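You operate a simulated robot arm through the tools that you are given. There is no shell and no other tool.

You run a simulated robot arm. Do the job below in one go: nothing can be reset, and whatever is moved stays where it is left.

## Task
Clear the open printer's plate and wipe it clean.
Fine: switch off first, slide the bed well forward, the spacer into the dark parts tray, teal cloth back where it lay. What is to be rubbed or washed off counts as gone when no trace of it is left.

It is judged by the outcome, as a careful person would: the job done as asked, and still so three seconds after it is handed in. It fails if anything else is knocked over, pushed out of place, dropped, spilled or broken. Flat cloth is picked up by pressing the open fingertips on it (5 to 10 N) and closing them slowly along it; thin cloth reads only 2 to 8 mm in the jaws.

## Robot
A 7-joint arm with a fingered hand, fixed in place. Base frame: the origin is on the floor under the middle of its stand, x ahead of it, y to its left, z up. Readings come in cm, rad, newtons and seconds.
It reaches about 133.3 cm from its shoulder. Its first joint turns from -1.204 to 3.002 rad. Payload 5 kg.
The TCP is the grasp point between the finger pads, 3.2 cm short of the fingertips. In the tool frame z runs along the fingers and y along their closing line. The gripper opens to 16 cm; its body begins 8.9 cm behind the TCP. The gripper is a hand of 3 fingers: y runs from the thumb to the fingers, the wrist lies at [0, 0, -25.2] in the tool frame.
Orientation is that of the tool frame in the base frame, as a unit quaternion [w, x, y, z]. With the fingers straight down and closing along the base's y, the tool's x points along the base's -x, its y along +y and its z along -z.

## Interface
- The arm moves only by the tool play_rows. Its argument "plan" is a list of rows, each a list of 2 entries, a list of its own where there are three numbers: the shift along the tool's x, y, z in units of 400 mm (1.0 is 400 mm), then the turn, a rotation vector about the tool's x, y, z in units of 90 degrees (1.0 is 90 degrees). In form: [[[x, y, z], [ax, ay, az]], ...]. A call has 1 to 20 rows; each row is the pose to reach, as a shift and turn from the pose commanded when the call began, along the tool's axes at that moment. A call with a number of a shift or a turn outside -1 to 1 is refused whole. Rows are played at 5 a second. More than 5 cm and 0.15 rad between two rows, and nothing of the call is played. Where a pose cannot be reached the arm comes as near as it can. A force on the tool above 90 N (or 10 N above the force at the start of the call, whichever is more), or a blocked arm, ends the call early, and 0.2 s more pass. In this call time passes only in rows, and 0.2 s behind the last. The reply holds the time, the measured pose of the TCP, the force on the tool along the base axes, the opening and the grip force, in the units named above and with some noise, with the torque about the TCP (base axes, N m) and any sound that the robot's microphone picked up.
- Cameras (640 x 400 px; columns grow to the right, rows downward): "scene" is fixed at [40.03, 50.1, 153.42]; the picture's right is [-0.97, -0.23, 0.00], its down [-0.10, 0.42, -0.90] and it looks along [0.21, -0.88, -0.44] (base axes); focal length 356 px, centre (320, 200). "wrist" rides on the gripper at [6.5, -0.4, -11.6] in the tool frame; the picture's right is [0.06, 1.00, 0.00], its down [-0.87, 0.05, -0.49] and it looks along [-0.49, 0.03, 0.87] (tool axes); focal length 261 px, centre (320, 200). There is no depth. A picture from a camera that has moved, and an enlarged one, comes with that camera's place and axes in the base frame and with its lens.
- camera(camera): a new picture of that camera. It takes no simulated time.
- move_column(by): slides the trunk up (or, below 0, down) by that many cm; the arm rides with it, the base frame stays. It gives what a move gives, with no picture.
- finger_targets(finger1, finger2, thumb_bend): sets how far each is bent, from 0 (flat) to 100 (curled in); at 30 the hand is open as for a grip, at 70 the pads meet at the TCP. One left out holds its place. A second passes; each finger stops where it meets its share of the squeeze, and holds until it gets a number again. It is the only way to open and close the hand. It gives what a move gives, with no picture; readings hold the bend of each and the force on the fingers (four entries, about 0 where the hand has none), thumb and palm.
- inspect(camera, box): a new picture of the part [left, top, right, bottom] of that camera's present view, enlarged. It takes no simulated time.
- finish_job(): hands the job in; it is judged then, once.

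Places have to be worked out from the pictures, the camera data and where the tool is seen. Open the gripper and draw the arm clear of the work before you hand the job in, unless the task says otherwise.

The tools are called after "Call:" as name(argument=value, ...) on one line, values as JSON. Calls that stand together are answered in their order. play_rows: Moves the arm, as the interface text tells. Its arguments: {"type":"object","properties":{"plan":{"type":"array","items":{"type":"array"}}},"required":["plan"]} The other tools are called the same way: move_column (by) moves the trunk up or down; finger_targets (finger1, finger2, thumb_bend) moves the fingers one by one; camera (camera) takes a picture; inspect (camera, box) takes an enlarged picture of a part of a camera's view; finish_job () hands the job in.

At the start:

```text
time: 0.0
tcp_pos: [55.89, -41.13, 120.8]
ee_rot: [0.0, 0.0, 1.0, 0.0]
contact_force: [0.0, 0.7, -0.9]
moment: [-0.02, -0.02, -0.02]
width: 15.97
gripper_force: 0.0
shape: jaw
bend: [30.0, 30.0, 30.0]
finger forces: [0.0, 0.1, 0.0, 0.0, 0.0, 0.0]
trunk travel left (down, up): [-70.0, 24.0]
```

scene: 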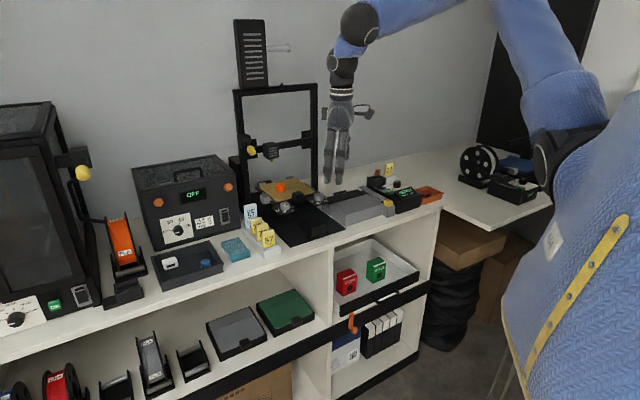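
wrist: 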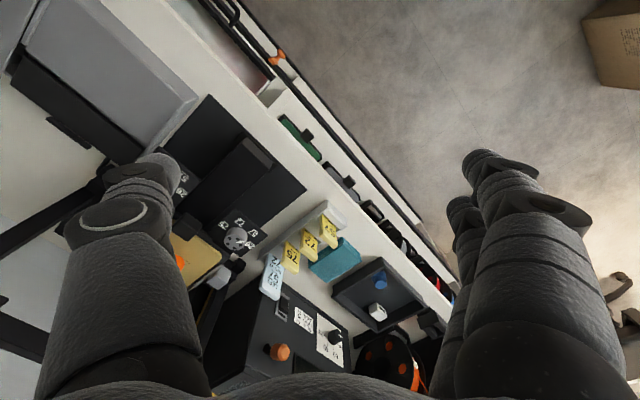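

I start by looking closely at the scene around the open printer before moving anything.

Call:
inspect(camera="scene", box=[220, 130, 380, 260])

Call:
inspect(camera="scene", box=[120, 140, 300, 310])

Call:
inspect(camera="scene", box=[340, 140, 460, 230])

Call:
inspect(camera="wrist", box=[150, 90, 450, 390])

```text
3.08 times, centred on (300, 195) of scene
camera zoom: at [40.03, 50.1, 153.42], right [-0.97, -0.23, 0.0], down [-0.1, 0.42, -0.9], along [0.21, -0.88, -0.44], focal length 1096 px, centre (382, 215)
```

zoom: 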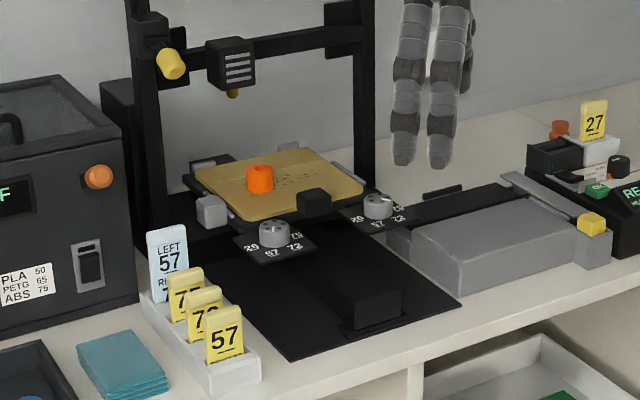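

```text
2.35 times, centred on (210, 225) of scene
camera zoom: at [40.03, 50.1, 153.42], right [-0.97, -0.23, 0.0], down [-0.1, 0.42, -0.9], along [0.21, -0.88, -0.44], focal length 838 px, centre (579, 141)
```

zoom: 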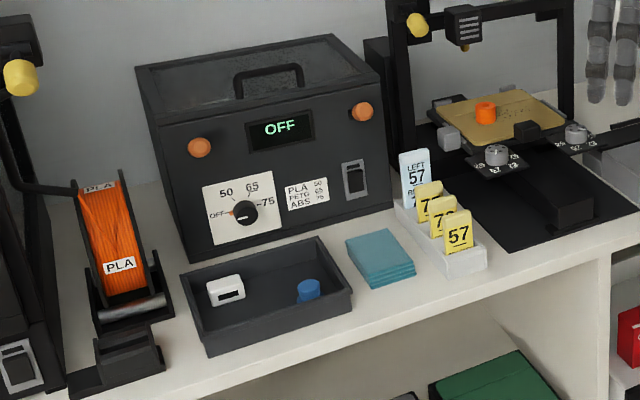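

```text
4.44 times, centred on (400, 185) of scene
camera zoom: at [40.03, 50.1, 153.42], right [-0.97, -0.23, 0.0], down [-0.1, 0.42, -0.9], along [0.21, -0.88, -0.44], focal length 1583 px, centre (-36, 267)
```

zoom: 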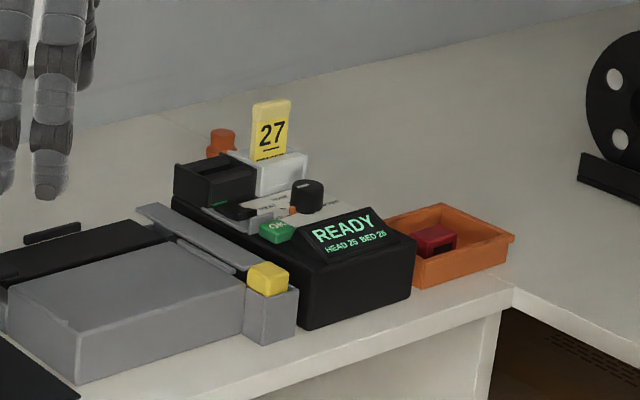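

```text
1.33 times, centred on (300, 240) of wrist
camera zoom: at [49.18, -41.37, 132.31], right [-0.06, 1.0, 0.0], down [0.87, 0.05, 0.49], along [0.49, 0.03, -0.87], focal length 348 px, centre (347, 147)
```

zoom: 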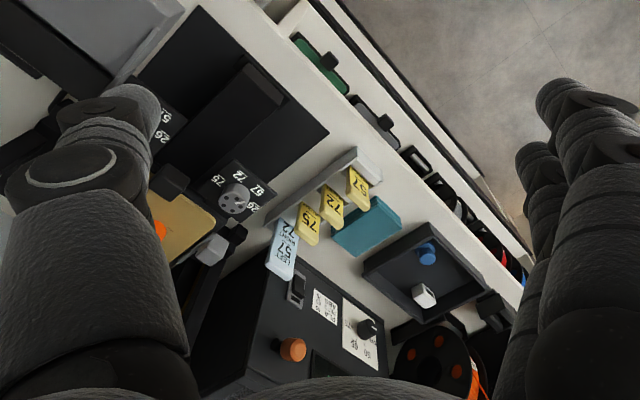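

The bench runs diagonally (front edge roughly from (96,-9) to (22,-86), top around z≈88), the orange spacer is near (82,-64,99), the cloth near (87,-36,90), and a READY control box near (38,-80). I turn the hand 45° to face the bench and draw back a little for a better view.

Call:
play_rows(plan=[[[0.04, -0.04, -0.03], [0, 0, 0.083]], [[0.08, -0.08, -0.06], [0, 0, 0.166]], [[0.12, -0.12, -0.09], [0, 0, 0.25]], [[0.16, -0.16, -0.12], [0, 0, 0.333]], [[0.2, -0.2, -0.15], [0, 0, 0.416]], [[0.25, -0.25, -0.18], [0, 0, 0.5]]])

Call:
camera(camera="wrist")

Call:
camera(camera="scene")

```text
time: 1.4
tcp_pos: [45.65, -51.18, 127.91]
ee_rot: [0.0, 0.383, 0.924, 0.0]
contact_force: [-0.6, 0.0, -0.5]
moment: [0.04, -0.08, -0.03]
width: 15.98
gripper_force: 0.1
shape: jaw
bend: [30.0, 30.0, 30.0]
finger forces: [0.0, 0.0, 0.0, 0.1, 0.1, 0.1]
trunk travel left (down, up): [-70.0, 24.0]
```

```text
taken
camera wrist: at [40.54, -46.79, 139.52], right [0.66, 0.75, 0.0], down [0.65, -0.58, 0.49], along [0.37, -0.32, -0.87], focal length 261 px, centre (320, 200)
```

wrist: 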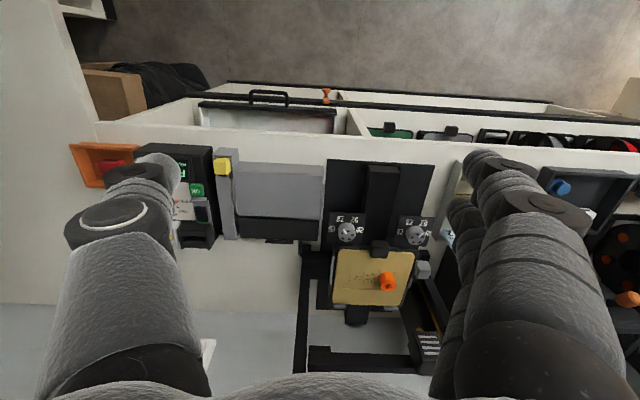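

```text
taken
```

scene: 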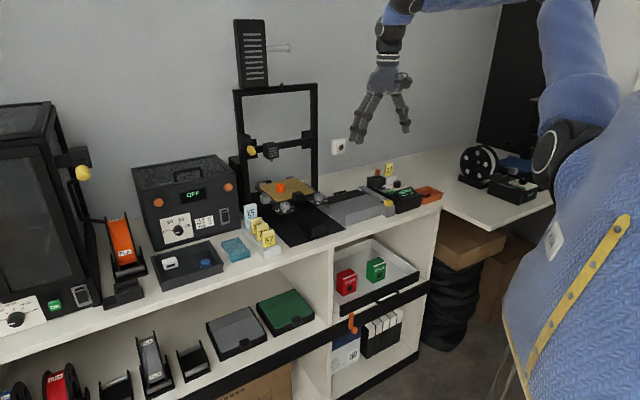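

The bench lies at about 45° and the hand is now aligned with it. I zoom into the wrist view to identify the switch, the bed, knobs and the smear.

Call:
inspect(camera="wrist", box=[290, 150, 460, 340])

Call:
inspect(camera="wrist", box=[60, 120, 260, 260])

Call:
inspect(camera="scene", box=[360, 155, 450, 220])

Call:
inspect(camera="scene", box=[250, 165, 340, 230])

```text
2.11 times, centred on (375, 245) of wrist
camera zoom: at [40.54, -46.79, 139.52], right [0.66, 0.75, 0.0], down [0.65, -0.58, 0.49], along [0.37, -0.32, -0.87], focal length 549 px, centre (204, 105)
```

zoom: 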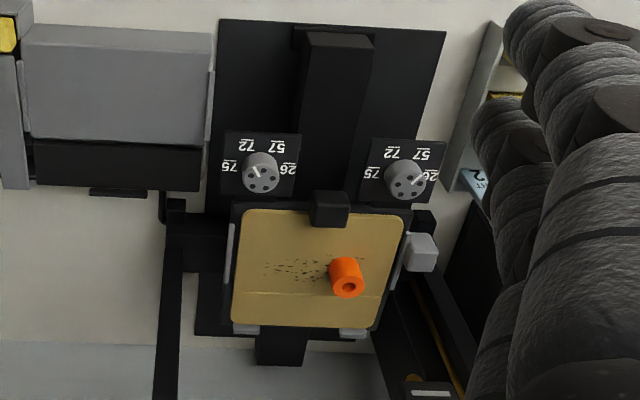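

```text
2.86 times, centred on (160, 190) of wrist
camera zoom: at [40.54, -46.79, 139.52], right [0.66, 0.75, 0.0], down [0.65, -0.58, 0.49], along [0.37, -0.32, -0.87], focal length 745 px, centre (777, 229)
```

zoom: 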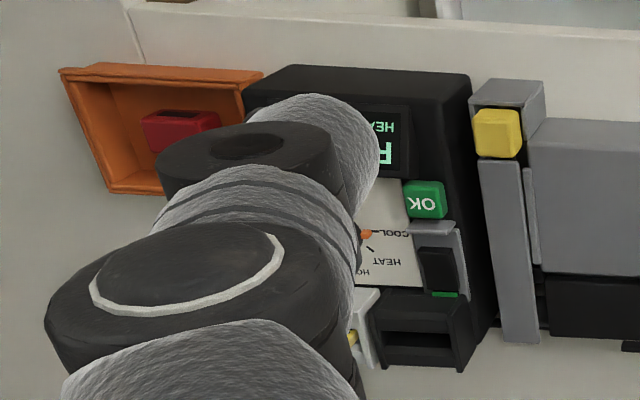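

```text
6.15 times, centred on (405, 188) of scene
camera zoom: at [40.03, 50.1, 153.42], right [-0.97, -0.23, 0.0], down [-0.1, 0.42, -0.9], along [0.21, -0.88, -0.44], focal length 2192 px, centre (-203, 277)
```

zoom: 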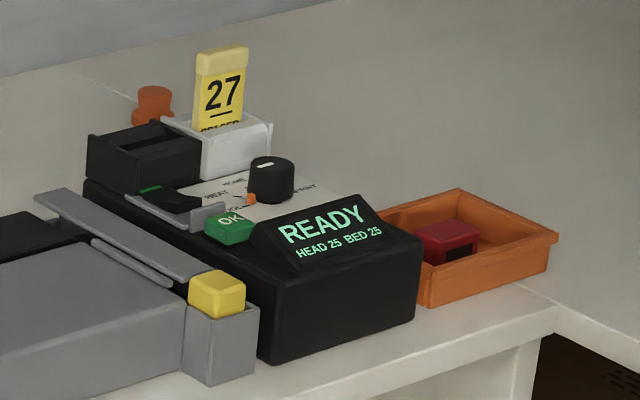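

```text
6.15 times, centred on (295, 198) of scene
camera zoom: at [40.03, 50.1, 153.42], right [-0.97, -0.23, 0.0], down [-0.1, 0.42, -0.9], along [0.21, -0.88, -0.44], focal length 2192 px, centre (474, 215)
```

zoom: 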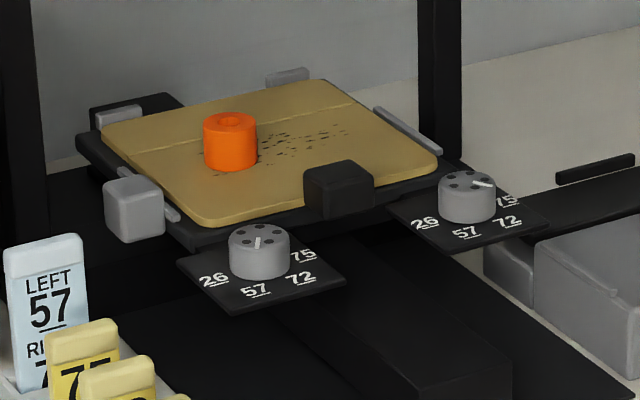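

The control box carries a rocker (green strip showing) beside a green OK key and a mode knob; the plate spans roughly u 1–18 cm along the bench and 96–113 cm out. I move over the control box for a close look at the switch.

Call:
play_rows(plan=[[[-0.04, -0.07, 0.045], [0, 0, 0]], [[-0.08, -0.14, 0.09], [0, 0, 0]], [[-0.12, -0.21, 0.135], [0, 0, 0]], [[-0.16, -0.28, 0.18], [0, 0, 0]], [[-0.2, -0.35, 0.225], [0, 0, 0]], [[-0.24, -0.42, 0.27], [0, 0, 0]], [[-0.28, -0.49, 0.315], [0, 0, 0]], [[-0.325, -0.55, 0.36], [0, 0, 0]]])

Call:
camera(camera="wrist")

Call:
camera(camera="scene")

```text
time: 3.2
tcp_pos: [39.52, -76.05, 113.35]
ee_rot: [0.001, 0.382, 0.924, 0.0]
contact_force: [0.6, -0.1, -0.4]
moment: [0.03, 0.03, 0.03]
width: 15.99
gripper_force: 0.1
shape: jaw
bend: [30.0, 30.0, 30.0]
finger forces: [0.0, 0.0, 0.0, 0.0, 0.0, 0.0]
trunk travel left (down, up): [-70.0, 24.0]
```

```text
taken
camera wrist: at [34.46, -71.67, 124.86], right [0.66, 0.75, 0.0], down [0.65, -0.58, 0.49], along [0.37, -0.32, -0.87], focal length 261 px, centre (320, 200)
```

wrist: 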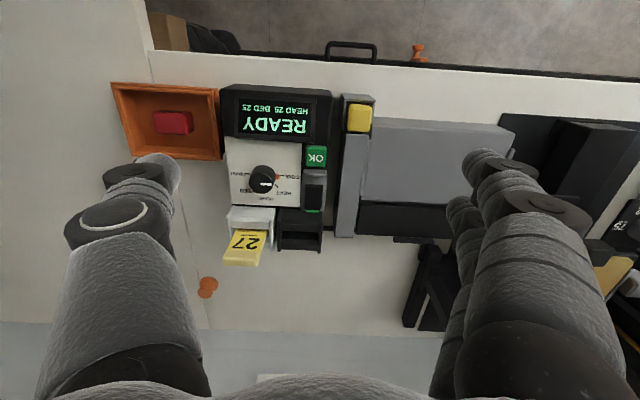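

```text
taken
```

scene: 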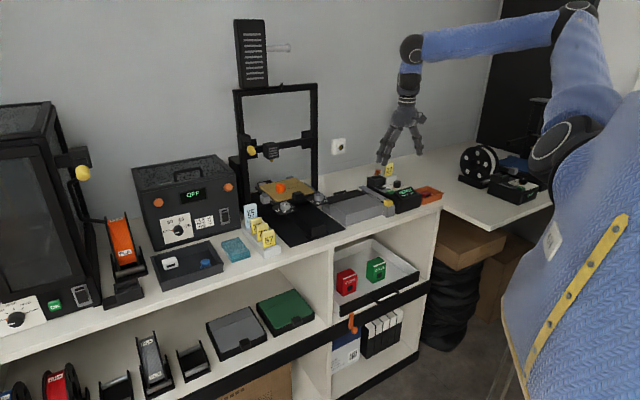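

Now the control box is well in view; I enlarge the rocker and the neighbouring keys to read its state.

Call:
inspect(camera="wrist", box=[210, 80, 390, 270])

Call:
inspect(camera="wrist", box=[265, 130, 345, 260])

Call:
inspect(camera="scene", box=[365, 165, 415, 205])

Call:
inspect(camera="scene", box=[0, 270, 100, 340])

Call:
inspect(camera="scene", box=[150, 150, 260, 250])

```text
2.11 times, centred on (300, 175) of wrist
camera zoom: at [34.46, -71.67, 124.86], right [0.66, 0.75, 0.0], down [0.65, -0.58, 0.49], along [0.37, -0.32, -0.87], focal length 549 px, centre (362, 253)
```

zoom: 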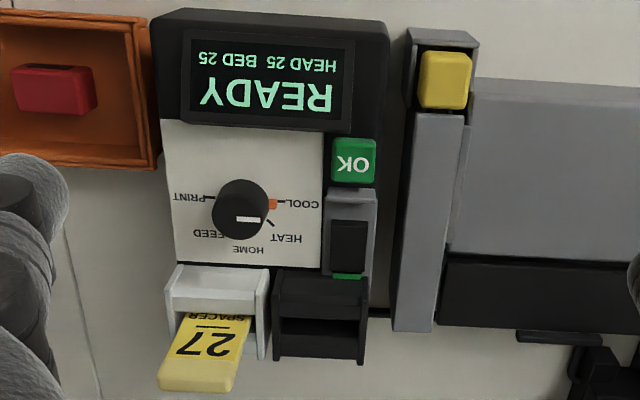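

```text
3.08 times, centred on (305, 195) of wrist
camera zoom: at [34.46, -71.67, 124.86], right [0.66, 0.75, 0.0], down [0.65, -0.58, 0.49], along [0.37, -0.32, -0.87], focal length 802 px, centre (366, 215)
```

zoom: 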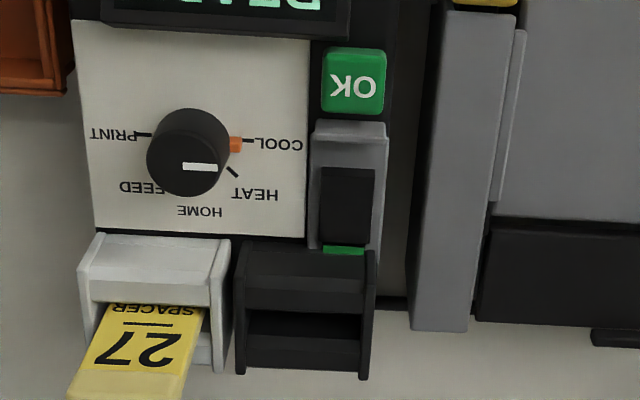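

```text
10.00 times, centred on (390, 185) of scene
camera zoom: at [40.03, 50.1, 153.42], right [-0.97, -0.23, 0.0], down [-0.1, 0.42, -0.9], along [0.21, -0.88, -0.44], focal length 3562 px, centre (-380, 350)
```

zoom: 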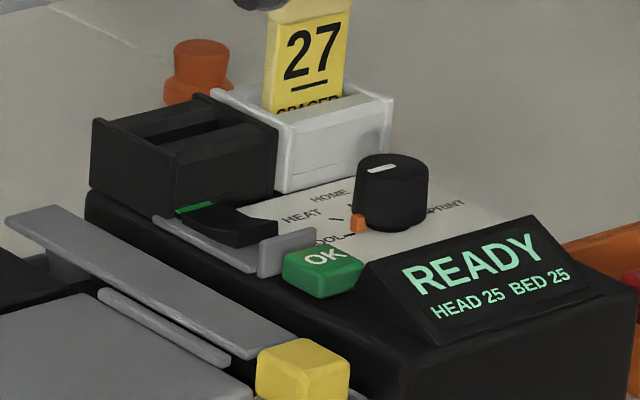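

```text
5.71 times, centred on (50, 305) of scene
camera zoom: at [40.03, 50.1, 153.42], right [-0.97, -0.23, 0.0], down [-0.1, 0.42, -0.9], along [0.21, -0.88, -0.44], focal length 2036 px, centre (1863, -400)
```

zoom: 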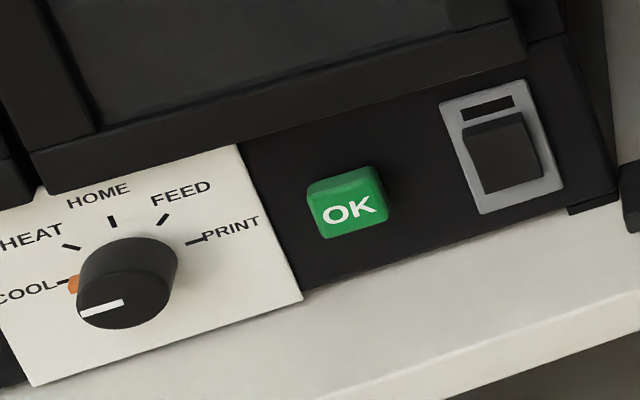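

```text
4.00 times, centred on (205, 200) of scene
camera zoom: at [40.03, 50.1, 153.42], right [-0.97, -0.23, 0.0], down [-0.1, 0.42, -0.9], along [0.21, -0.88, -0.44], focal length 1425 px, centre (780, 200)
```

zoom: 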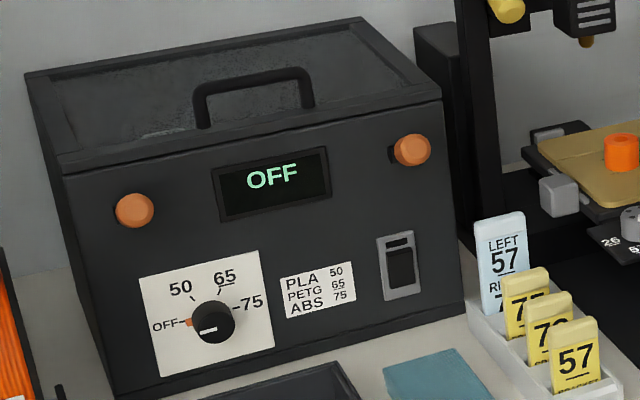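

The box has a rocker with a lit green strip (on). I enlarge it further to judge which end stands up.

Call:
inspect(camera="wrist", box=[295, 160, 335, 220])

Call:
inspect(camera="scene", box=[376, 180, 400, 198])

Call:
inspect(camera="scene", box=[240, 205, 260, 225])

Call:
inspect(camera="scene", box=[72, 280, 104, 310])

```text
6.67 times, centred on (315, 190) of wrist
camera zoom: at [34.46, -71.67, 124.86], right [0.66, 0.75, 0.0], down [0.65, -0.58, 0.49], along [0.37, -0.32, -0.87], focal length 1738 px, centre (353, 267)
```

zoom: 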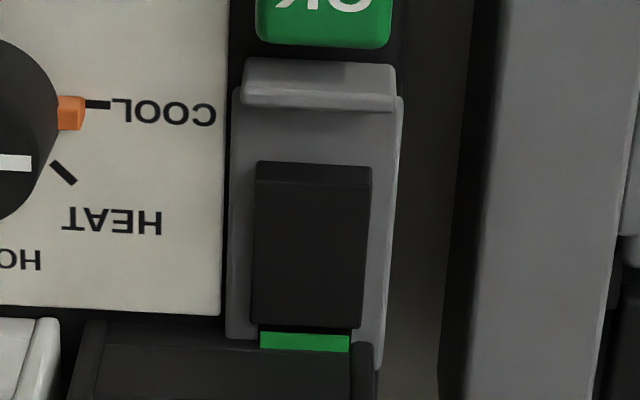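

```text
16.00 times, centred on (388, 189) of scene
camera zoom: at [40.03, 50.1, 153.42], right [-0.97, -0.23, 0.0], down [-0.1, 0.42, -0.9], along [0.21, -0.88, -0.44], focal length 5699 px, centre (-768, 376)
```

zoom: 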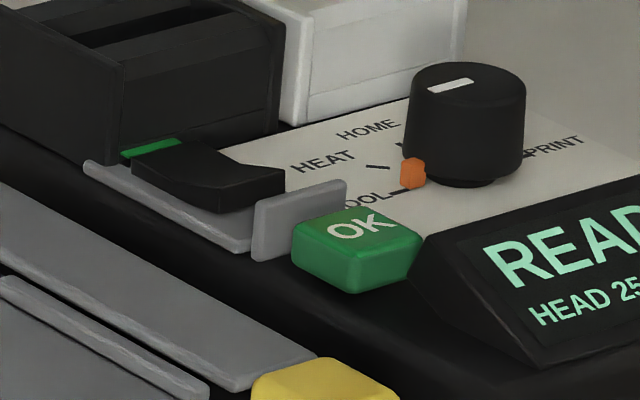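

```text
16.00 times, centred on (250, 215) of scene
camera zoom: at [40.03, 50.1, 153.42], right [-0.97, -0.23, 0.0], down [-0.1, 0.42, -0.9], along [0.21, -0.88, -0.44], focal length 5699 px, centre (1440, -40)
```

zoom: 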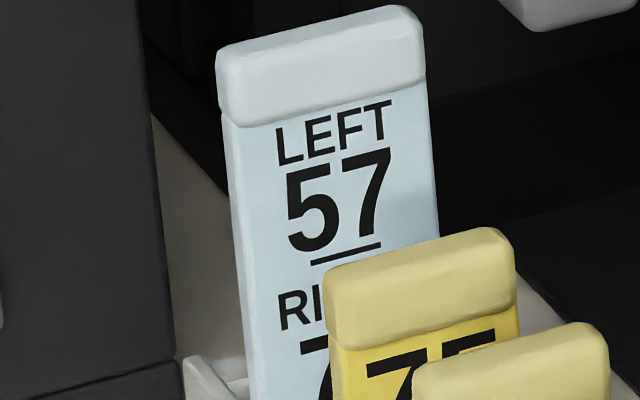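

```text
13.33 times, centred on (88, 295) of scene
camera zoom: at [40.03, 50.1, 153.42], right [-0.97, -0.23, 0.0], down [-0.1, 0.42, -0.9], along [0.21, -0.88, -0.44], focal length 4750 px, centre (3413, -1067)
```

zoom: 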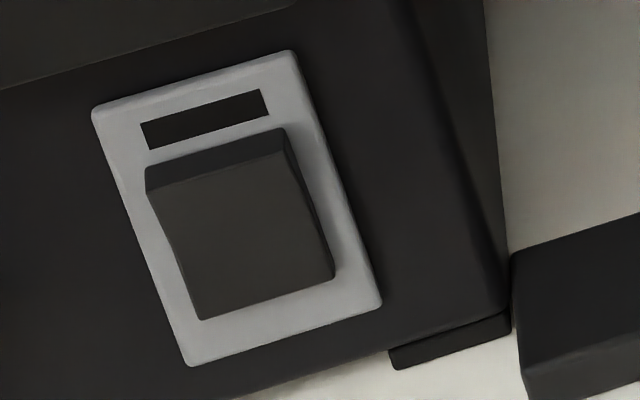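

The far (indicator) end of the rocker is down and the near end is raised, so pressing the near end (about u=-26.2, v=90, z≈95.5) should switch it off. I curl the two fingers so that only the thumb points down, to press with it.

Call:
finger_targets(finger1=100, finger2=100, thumb_bend=30)

Call:
camera(camera="wrist")

Call:
inspect(camera="scene", box=[360, 60, 460, 210])

```text
time: 4.2
tcp_pos: [39.46, -76.04, 113.4]
ee_rot: [0.0, 0.383, 0.924, 0.0]
contact_force: [-0.8, -1.0, -0.2]
moment: [-0.01, -0.03, 0.01]
width: 7.4
gripper_force: 0.1
shape: fingers
bend: [100.0, 100.0, 30.0]
finger forces: [0.0, 0.0, 0.1, 0.0, 0.0, 0.0]
trunk travel left (down, up): [-70.0, 24.0]
```

```text
taken
camera wrist: at [34.44, -71.55, 124.95], right [0.66, 0.75, 0.0], down [0.65, -0.58, 0.49], along [0.37, -0.33, -0.87], focal length 261 px, centre (320, 200)
```

wrist: 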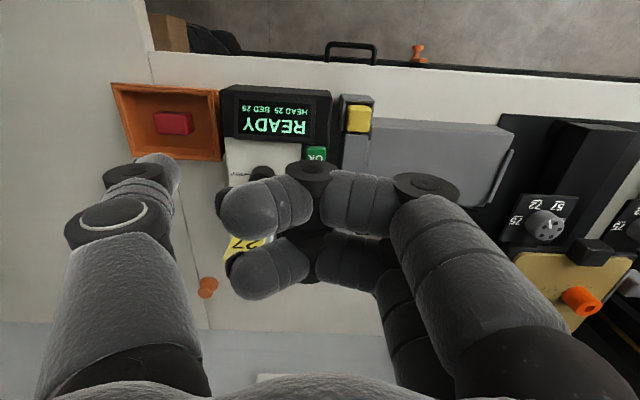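

```text
2.67 times, centred on (410, 135) of scene
camera zoom: at [40.03, 50.1, 153.42], right [-0.97, -0.23, 0.0], down [-0.1, 0.42, -0.9], along [0.21, -0.88, -0.44], focal length 950 px, centre (80, 373)
```

zoom: 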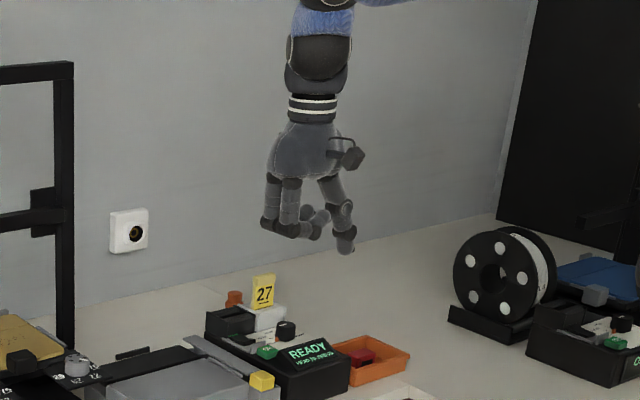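

Only the thumb now points down, its tip about 9.3 cm to the -u side of the TCP and ~3 cm below it. I move so the thumb tip hovers a few cm above the near end of the rocker, then check the picture.

Call:
play_rows(plan=[[[-0.055, 0.056, 0.03], [0, 0, 0]], [[-0.11, 0.112, 0.06], [0, 0, 0]], [[-0.165, 0.168, 0.11], [0, 0, 0]], [[-0.2225, 0.225, 0.17], [0, 0, 0]], [[-0.2225, 0.225, 0.235], [0, 0, 0]]])

Call:
camera(camera="wrist")

Call:
inspect(camera="scene", box=[345, 130, 435, 210])

```text
time: 5.4
tcp_pos: [52.05, -75.91, 103.97]
ee_rot: [0.001, 0.384, 0.923, 0.001]
contact_force: [-1.0, -0.9, -0.5]
moment: [-0.03, 0.0, -0.01]
width: 7.44
gripper_force: 0.0
shape: fingers
bend: [100.0, 100.0, 30.0]
finger forces: [0.0, 0.1, 0.0, 0.1, 0.0, 0.0]
trunk travel left (down, up): [-70.0, 24.0]
```

```text
taken
camera wrist: at [46.98, -71.34, 115.55], right [0.66, 0.75, 0.0], down [0.65, -0.58, 0.49], along [0.37, -0.32, -0.87], focal length 261 px, centre (320, 200)
```

wrist: 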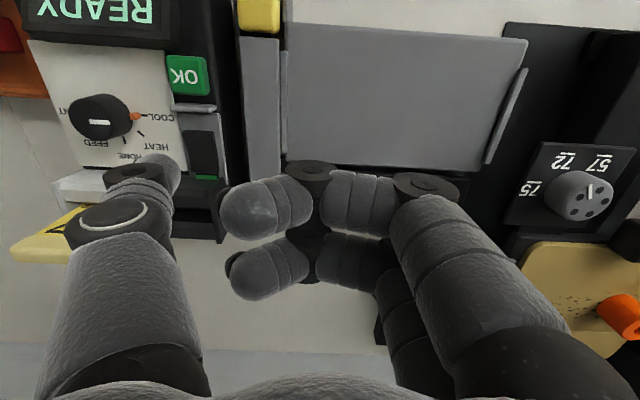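

```text
5.00 times, centred on (390, 170) of scene
camera zoom: at [40.03, 50.1, 153.42], right [-0.97, -0.23, 0.0], down [-0.1, 0.42, -0.9], along [0.21, -0.88, -0.44], focal length 1781 px, centre (-30, 350)
```

zoom: 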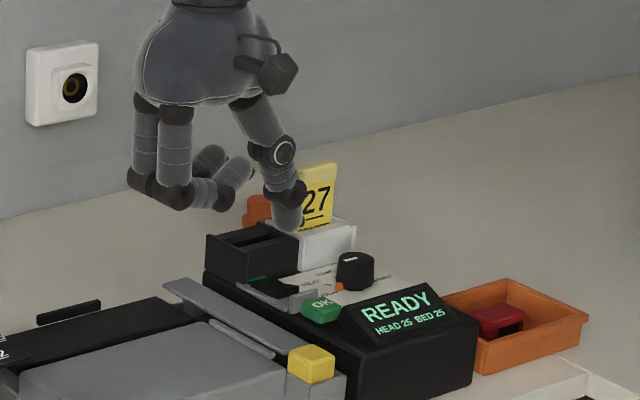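

The thumb tip hovers over the near half of the paddle (scene check agrees within ~0.5 cm). I lower toward the paddle in small steps while watching the force.

Call:
play_rows(plan=[[[0, 0, 0.04], [0, 0, 0]], [[0, 0, 0.08], [0, 0, 0]], [[0, 0, 0.105], [0, 0, 0]], [[0, 0, 0.115], [0, 0, 0]]])

Call:
inspect(camera="scene", box=[365, 160, 415, 205])

Call:
inspect(camera="wrist", box=[100, 40, 260, 240])

```text
time: 6.4
tcp_pos: [52.13, -75.77, 99.48]
ee_rot: [0.001, 0.382, 0.924, -0.001]
contact_force: [-0.2, -0.1, 0.2]
moment: [0.0, -0.02, -0.02]
width: 7.45
gripper_force: 0.0
shape: fingers
bend: [100.0, 100.0, 30.0]
finger forces: [0.0, 0.1, 0.1, 0.0, 0.0, 0.0]
trunk travel left (down, up): [-70.0, 24.0]
```

```text
8.89 times, centred on (390, 182) of scene
camera zoom: at [40.03, 50.1, 153.42], right [-0.97, -0.23, 0.0], down [-0.1, 0.42, -0.9], along [0.21, -0.88, -0.44], focal length 3166 px, centre (-302, 356)
```

zoom: 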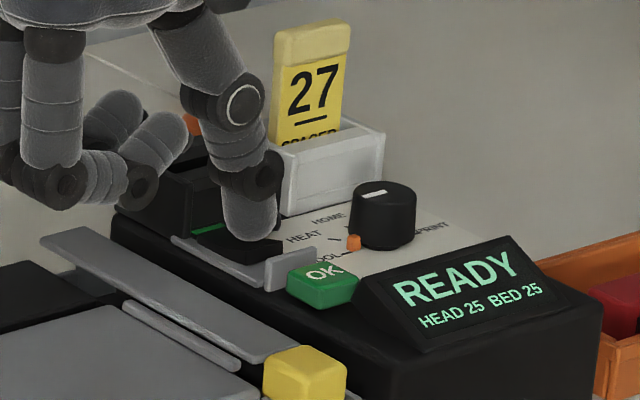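

```text
2.00 times, centred on (180, 140) of wrist
camera zoom: at [47.15, -71.32, 111.01], right [0.66, 0.75, 0.0], down [0.65, -0.58, 0.49], along [0.37, -0.33, -0.87], focal length 521 px, centre (600, 320)
```

zoom: 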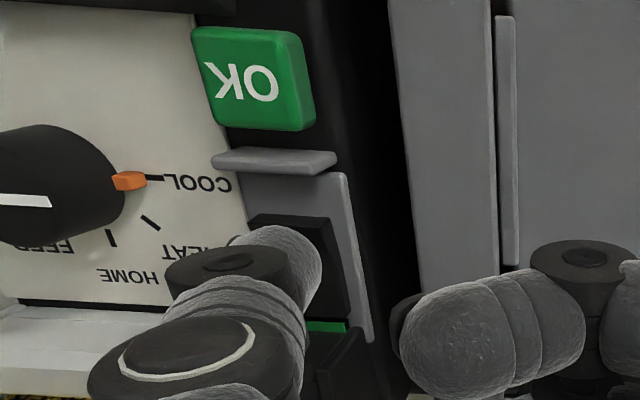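

The tip is just above the near half of the paddle with no contact yet. I keep lowering in few-millimetre steps.

Call:
play_rows(plan=[[[0, 0, 0.008], [0, 0, 0]], [[0, 0, 0.016], [0, 0, 0]]])

Call:
inspect(camera="scene", box=[365, 160, 415, 205])

```text
time: 7.0
tcp_pos: [52.17, -75.65, 98.95]
ee_rot: [0.0, 0.383, 0.924, 0.001]
contact_force: [-0.4, 1.2, 3.4]
moment: [-0.15, 0.23, -0.07]
width: 7.49
gripper_force: 1.6
shape: fingers
bend: [100.0, 100.0, 30.0]
finger forces: [0.0, 0.0, 0.0, 0.1, 3.5, 0.0]
trunk travel left (down, up): [-70.0, 24.0]
heard: click
```

```text
8.89 times, centred on (390, 182) of scene
camera zoom: at [40.03, 50.1, 153.42], right [-0.97, -0.23, 0.0], down [-0.1, 0.42, -0.9], along [0.21, -0.88, -0.44], focal length 3166 px, centre (-302, 356)
```

zoom: 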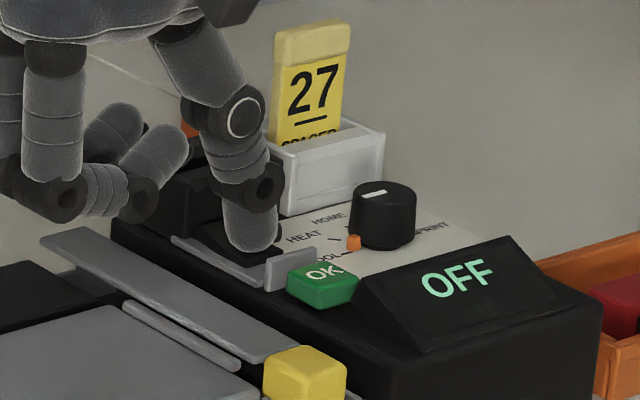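

A click was heard and the display now reads OFF. I lift straight up and draw back before going to the bed.

Call:
play_rows(plan=[[[0, 0, -0.06], [0, 0, 0]], [[0, 0, -0.15], [0, 0, 0]], [[0, 0, -0.25], [0, 0, 0]], [[0, 0, -0.36], [0, 0, 0]], [[0.06, 0.06, -0.45], [0, 0, 0]], [[0.12, 0.14, -0.52], [0, 0, 0]], [[0.2, 0.22, -0.55], [0, 0, 0]], [[0.28, 0.3, -0.55], [0, 0, 0]], [[0.35, 0.38, -0.55], [0, 0, 0]], [[0.35, 0.46, -0.55], [0, 0, 0]], [[0.35, 0.54, -0.55], [0, 0, 0]], [[0.35, 0.62, -0.55], [0, 0, 0]], [[0.35, 0.65, -0.55], [0, 0, 0]]])

Call:
finger_targets(finger1=30, finger2=30, thumb_bend=30)

Call:
camera(camera="wrist")

Call:
camera(camera="scene")

```text
time: 9.8
tcp_pos: [60.48, -47.62, 120.9]
ee_rot: [-0.001, 0.383, 0.924, 0.0]
contact_force: [-0.5, -0.6, -0.3]
moment: [-0.03, -0.01, -0.03]
width: 7.43
gripper_force: 0.1
shape: fingers
bend: [100.0, 100.0, 30.0]
finger forces: [0.0, 0.0, 0.0, 0.0, 0.0, 0.0]
trunk travel left (down, up): [-70.0, 24.0]
```

```text
time: 10.8
tcp_pos: [60.33, -47.56, 121.04]
ee_rot: [0.0, 0.383, 0.924, -0.001]
contact_force: [-0.5, -0.4, 0.1]
moment: [-0.03, -0.01, 0.01]
width: 16.81
gripper_force: 0.1
shape: fingers
bend: [30.0, 30.0, 30.0]
finger forces: [0.0, 0.0, 0.1, 0.0, 0.0, 0.1]
trunk travel left (down, up): [-70.0, 24.0]
```

```text
taken
camera wrist: at [55.4, -43.17, 132.51], right [0.66, 0.75, 0.0], down [0.65, -0.58, 0.49], along [0.37, -0.33, -0.87], focal length 261 px, centre (320, 200)
```

wrist: 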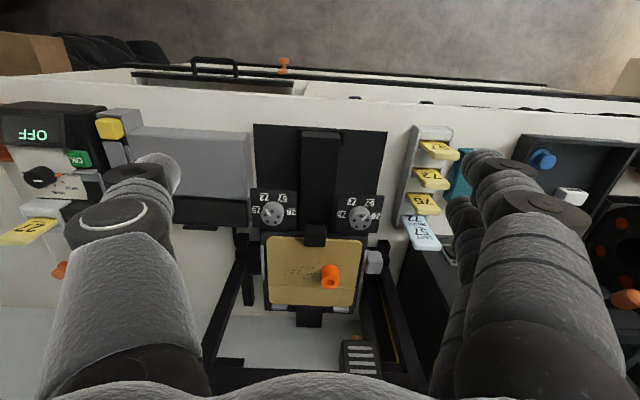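

```text
taken
```

scene: 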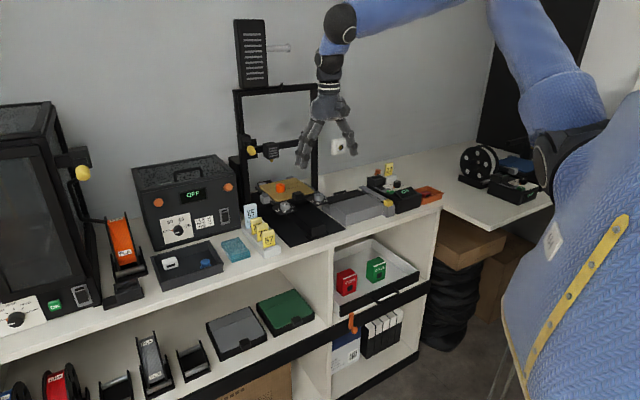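

Bed in view; I enlarge it to see the handle, clips, knobs and how the spacer sits.

Call:
inspect(camera="wrist", box=[230, 110, 410, 360])

Call:
inspect(camera="wrist", box=[245, 180, 395, 330])

Call:
inspect(camera="scene", box=[250, 165, 330, 225])

```text
1.60 times, centred on (320, 235) of wrist
camera zoom: at [55.4, -43.17, 132.51], right [0.66, 0.75, 0.0], down [0.65, -0.58, 0.49], along [0.37, -0.33, -0.87], focal length 417 px, centre (320, 144)
```

zoom: 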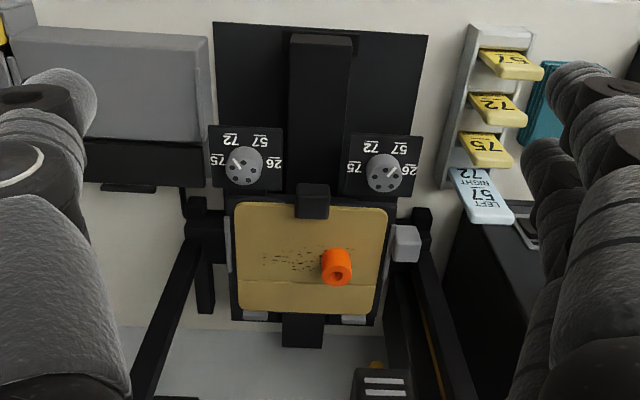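

```text
2.67 times, centred on (320, 255) of wrist
camera zoom: at [55.4, -43.17, 132.51], right [0.66, 0.75, 0.0], down [0.65, -0.58, 0.49], along [0.37, -0.33, -0.87], focal length 695 px, centre (320, 53)
```

zoom: 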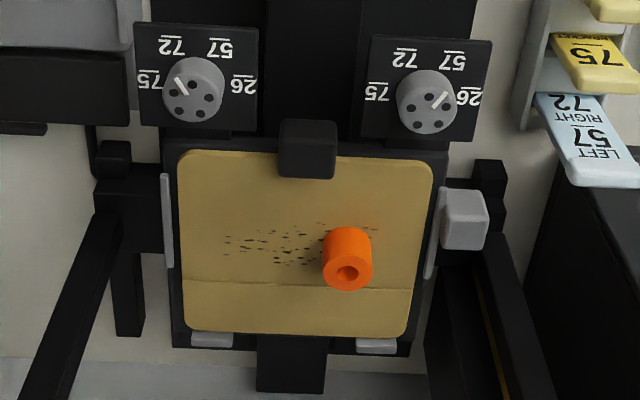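

```text
6.67 times, centred on (290, 195) of scene
camera zoom: at [40.03, 50.1, 153.42], right [-0.97, -0.23, 0.0], down [-0.1, 0.42, -0.9], along [0.21, -0.88, -0.44], focal length 2375 px, centre (520, 233)
```

zoom: 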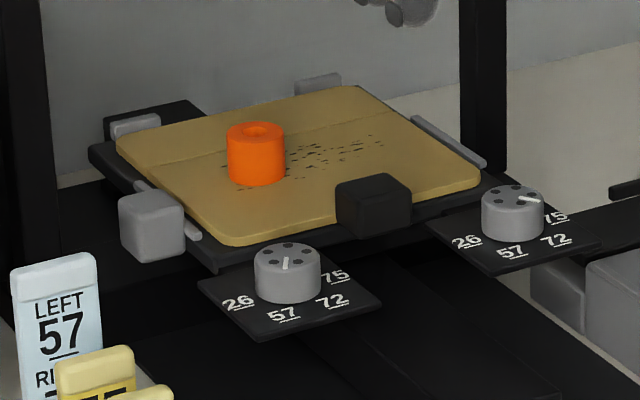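

The bed handle is the black block at about u=9.4, v=95.2, z 97–100, between the two gray knobs, so I need a narrow opening to fit. I set the fingers to a narrower opening first and read the width.

Call:
finger_targets(finger1=55, finger2=55, thumb_bend=55)

Call:
camera(camera="wrist")

Call:
inspect(camera="scene", box=[270, 60, 390, 180])

```text
time: 11.8
tcp_pos: [60.47, -47.65, 120.9]
ee_rot: [0.0, 0.383, 0.924, 0.0]
contact_force: [-0.8, 0.0, 0.2]
moment: [0.0, 0.0, 0.05]
width: 6.78
gripper_force: 0.0
shape: fingers
bend: [55.0, 55.0, 55.0]
finger forces: [0.0, 0.0, 0.1, 0.0, 0.1, 0.0]
trunk travel left (down, up): [-70.0, 24.0]
```

```text
taken
camera wrist: at [55.41, -43.17, 132.51], right [0.66, 0.75, 0.0], down [0.65, -0.58, 0.49], along [0.37, -0.33, -0.87], focal length 261 px, centre (320, 200)
```

wrist: 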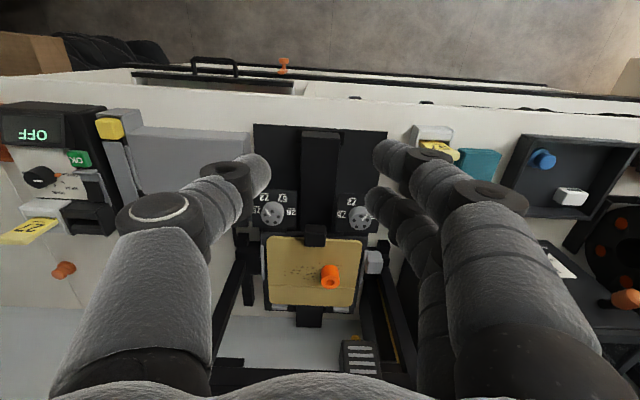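

```text
3.33 times, centred on (330, 120) of scene
camera zoom: at [40.03, 50.1, 153.42], right [-0.97, -0.23, 0.0], down [-0.1, 0.42, -0.9], along [0.21, -0.88, -0.44], focal length 1187 px, centre (287, 467)
```

zoom: 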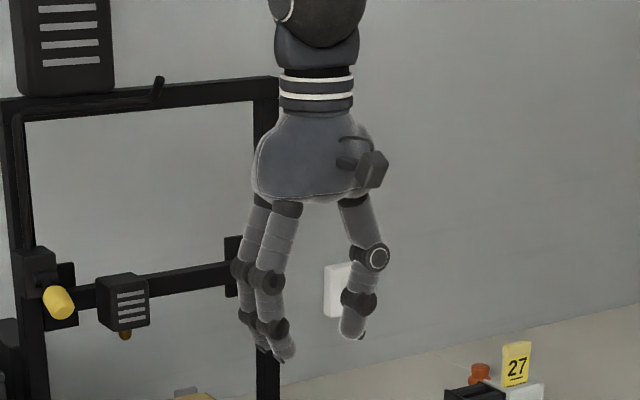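

At bend 55 the opening is 6.8 cm, and the two fingers sit 3.2 cm apart, too wide to pinch the 2 cm-deep handle from its sides. I turn the hand 90° so that the thumb goes behind the handle and the fingers in front of it.

Call:
play_rows(plan=[[[0, 0, 0], [0, 0, -0.091]], [[0, 0, 0], [0, 0, -0.182]], [[0, 0, 0], [0, 0, -0.273]], [[0, 0, 0], [0, 0, -0.364]], [[0, 0, 0], [0, 0, -0.455]], [[0, 0, 0], [0, 0, -0.546]], [[0, 0, 0], [0, 0, -0.637]], [[0, 0, 0], [0, 0, -0.728]], [[0, 0, 0], [0, 0, -0.819]], [[0, 0, 0], [0, 0, -0.91]], [[0, 0, 0], [0, 0, -1.0]]])

Call:
camera(camera="wrist")

Call:
camera(camera="scene")

```text
time: 14.2
tcp_pos: [60.59, -47.55, 120.94]
ee_rot: [0.0, -0.384, 0.923, 0.0]
contact_force: [0.0, 0.5, -0.6]
moment: [0.0, -0.01, 0.02]
width: 6.8
gripper_force: 0.2
shape: fingers
bend: [55.0, 55.0, 55.0]
finger forces: [0.0, 0.0, 0.1, 0.0, 0.0, 0.0]
trunk travel left (down, up): [-70.0, 24.0]
```

```text
taken
camera wrist: at [56.18, -52.28, 132.47], right [-0.75, 0.66, 0.0], down [0.58, 0.65, 0.49], along [0.32, 0.37, -0.87], focal length 261 px, centre (320, 200)
```

wrist: 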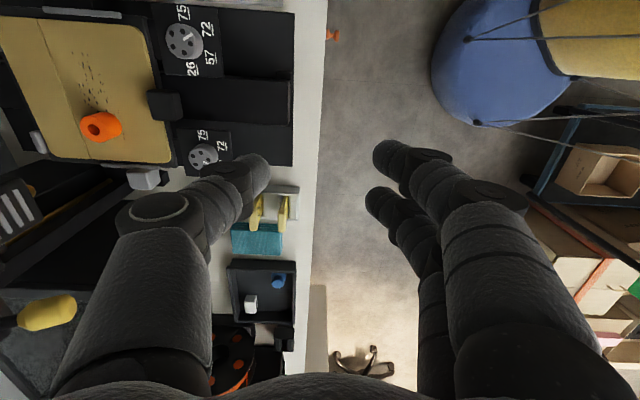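

```text
taken
```

scene: 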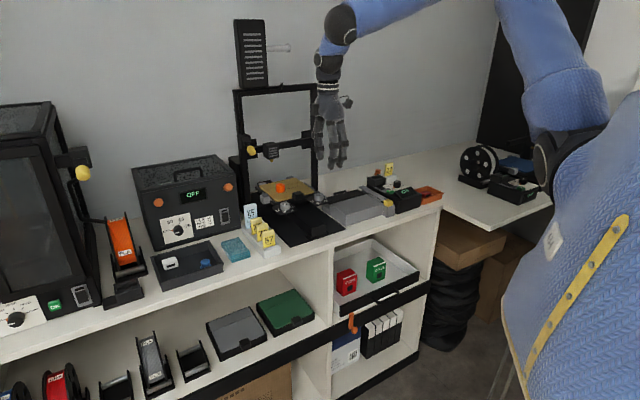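

The hand turned fine and the handle checks out at about u=9.3, v=95. I move over it, staying ~4 cm above the plate, and look again.

Call:
play_rows(plan=[[[-0.003, -0.09, 0.05], [0, 0, 0]], [[-0.007, -0.18, 0.1], [0, 0, 0]], [[-0.01, -0.27, 0.15], [0, 0, 0]], [[-0.014, -0.36, 0.2], [0, 0, 0]], [[-0.0175, -0.45, 0.25], [0, 0, 0]], [[-0.0175, -0.4675, 0.33], [0, 0, 0]], [[-0.0175, -0.4675, 0.36], [0, 0, 0]]])

Call:
camera(camera="wrist")

Call:
inspect(camera="scene", box=[230, 100, 350, 220])

```text
time: 15.8
tcp_pos: [74.5, -60.37, 106.54]
ee_rot: [0.0, -0.382, 0.924, 0.0]
contact_force: [-0.5, 0.2, 0.4]
moment: [-0.02, -0.01, 0.03]
width: 6.74
gripper_force: 0.0
shape: fingers
bend: [55.0, 55.0, 55.0]
finger forces: [0.0, 0.1, 0.0, 0.0, 0.0, 0.1]
trunk travel left (down, up): [-70.0, 24.0]
```

```text
taken
camera wrist: at [69.96, -65.07, 118.1], right [-0.75, 0.66, 0.0], down [0.58, 0.65, 0.49], along [0.33, 0.37, -0.87], focal length 261 px, centre (320, 200)
```

wrist: 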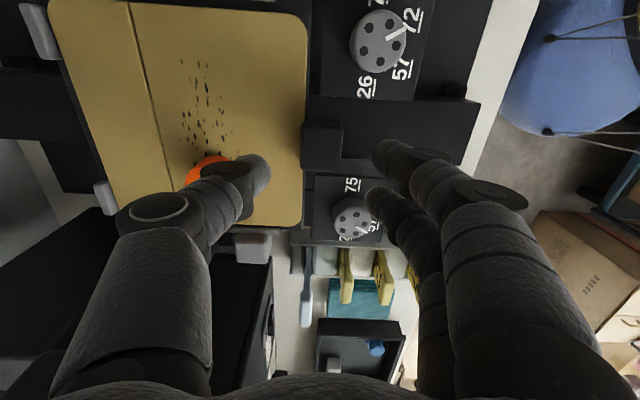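

```text
3.33 times, centred on (290, 160) of scene
camera zoom: at [40.03, 50.1, 153.42], right [-0.97, -0.23, 0.0], down [-0.1, 0.42, -0.9], along [0.21, -0.88, -0.44], focal length 1187 px, centre (420, 333)
```

zoom: 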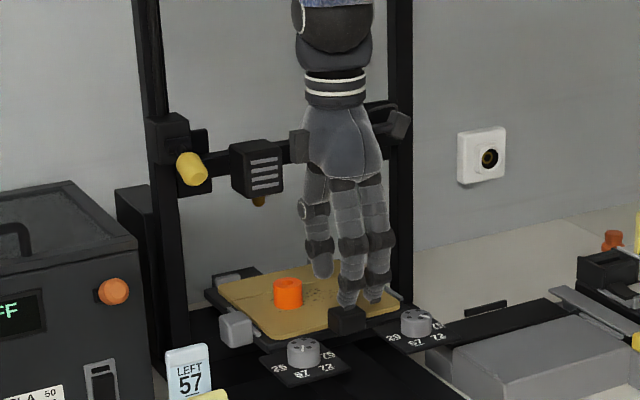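

Thumb (v≈98.7) and fingers (v≈91.4) straddle the handle centre (v≈95), and all are clear of the knobs. I lower until the tips are just above the plate level.

Call:
play_rows(plan=[[[0, 0, 0.05], [0, 0, 0]], [[0, 0, 0.1], [0, 0, 0]], [[0, 0, 0.13], [0, 0, 0]]])

Call:
inspect(camera="scene", box=[250, 140, 340, 220])

Call:
inspect(camera="wrist", box=[200, 60, 460, 260])

```text
time: 16.6
tcp_pos: [74.25, -60.29, 102.41]
ee_rot: [0.005, -0.381, 0.925, -0.005]
contact_force: [-7.5, -7.2, 74.7]
moment: [-3.07, -2.18, -0.53]
width: 6.96
gripper_force: 37.3
shape: fingers
bend: [55.0, 55.0, 58.0]
finger forces: [0.0, 0.0, 0.0, 0.0, 74.6, 0.1]
trunk travel left (down, up): [-70.0, 24.0]
```

```text
5.00 times, centred on (295, 180) of scene
camera zoom: at [40.03, 50.1, 153.42], right [-0.97, -0.23, 0.0], down [-0.1, 0.42, -0.9], along [0.21, -0.88, -0.44], focal length 1781 px, centre (445, 300)
```

zoom: 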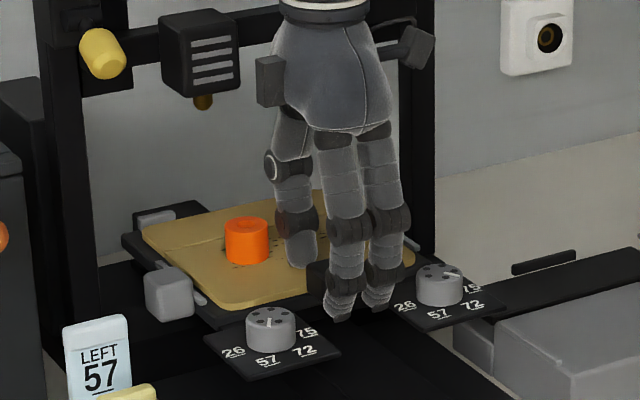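

```text
2.00 times, centred on (330, 160) of wrist
camera zoom: at [69.63, -64.75, 113.95], right [-0.75, 0.66, -0.01], down [0.57, 0.65, 0.49], along [0.34, 0.36, -0.87], focal length 521 px, centre (300, 280)
```

zoom: 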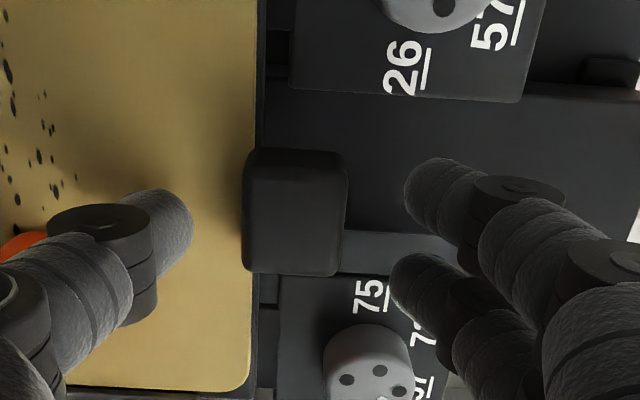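

The thumb pressed on the plate (about 75 N), so the plate is higher than I estimated. I raise at once to take the load off.

Call:
play_rows(plan=[[[0, 0, -0.02], [0, 0, 0]]])

```text
time: 17.0
tcp_pos: [74.24, -60.0, 102.61]
ee_rot: [0.002, -0.383, 0.924, -0.001]
contact_force: [-1.9, -1.7, 49.4]
moment: [-1.94, -1.66, -0.19]
width: 7.08
gripper_force: 24.3
shape: fingers
bend: [55.0, 55.0, 57.0]
finger forces: [0.0, 0.0, 0.0, 0.0, 48.7, 0.1]
trunk travel left (down, up): [-70.0, 24.0]
```

Force is dropping (49 N); I keep raising until the thumb is free.

Call:
play_rows(plan=[[[0, 0, -0.02], [0, 0, 0]], [[0, 0, -0.035], [0, 0, 0]]])

Call:
inspect(camera="scene", box=[250, 140, 340, 220])

```text
time: 17.6
tcp_pos: [74.34, -60.32, 103.34]
ee_rot: [-0.001, -0.382, 0.924, 0.0]
contact_force: [0.2, -0.2, 0.3]
moment: [0.02, -0.04, 0.02]
width: 6.77
gripper_force: 0.1
shape: fingers
bend: [55.0, 55.0, 55.0]
finger forces: [0.1, 0.1, 0.0, 0.0, 0.0, 0.0]
trunk travel left (down, up): [-70.0, 24.0]
```

```text
5.00 times, centred on (295, 180) of scene
camera zoom: at [40.03, 50.1, 153.42], right [-0.97, -0.23, 0.0], down [-0.1, 0.42, -0.9], along [0.21, -0.88, -0.44], focal length 1781 px, centre (445, 300)
```

zoom: 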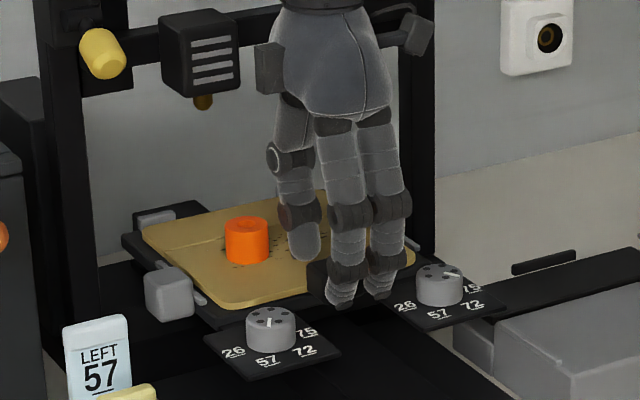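

Free again with no load; the plate top must be about z 98.6, so the tips are now just above it, overlapping the handle by ~1.5 cm. I close partly around the handle.

Call:
finger_targets(finger1=62, finger2=62, thumb_bend=62)

Call:
inspect(camera="wrist", box=[200, 60, 460, 260])

Call:
inspect(camera="scene", box=[270, 150, 330, 210])

```text
time: 18.6
tcp_pos: [74.34, -60.24, 103.44]
ee_rot: [0.0, -0.384, 0.923, 0.0]
contact_force: [-0.3, -0.3, -0.4]
moment: [0.01, -0.03, -0.01]
width: 4.06
gripper_force: 0.0
shape: fingers
bend: [62.0, 62.0, 62.0]
finger forces: [0.0, 0.0, 0.0, 0.0, 0.0, 0.0]
trunk travel left (down, up): [-70.0, 24.0]
```

```text
2.00 times, centred on (330, 160) of wrist
camera zoom: at [69.86, -64.95, 115.0], right [-0.75, 0.66, 0.0], down [0.58, 0.65, 0.49], along [0.33, 0.37, -0.87], focal length 521 px, centre (300, 280)
```

zoom: 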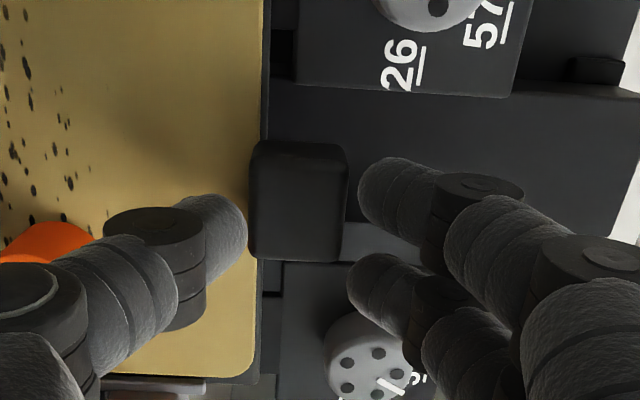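

```text
6.67 times, centred on (300, 180) of scene
camera zoom: at [40.03, 50.1, 153.42], right [-0.97, -0.23, 0.0], down [-0.1, 0.42, -0.9], along [0.21, -0.88, -0.44], focal length 2375 px, centre (453, 333)
```

zoom: 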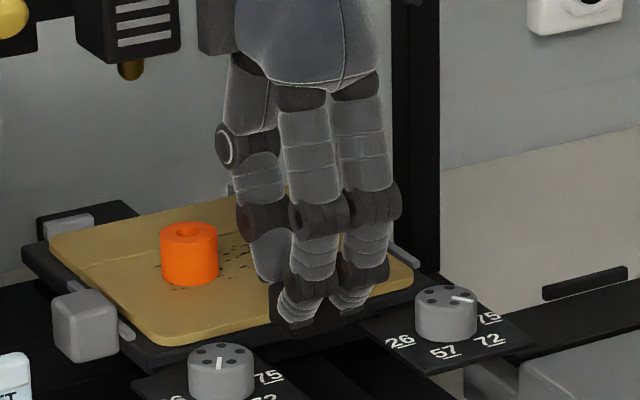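

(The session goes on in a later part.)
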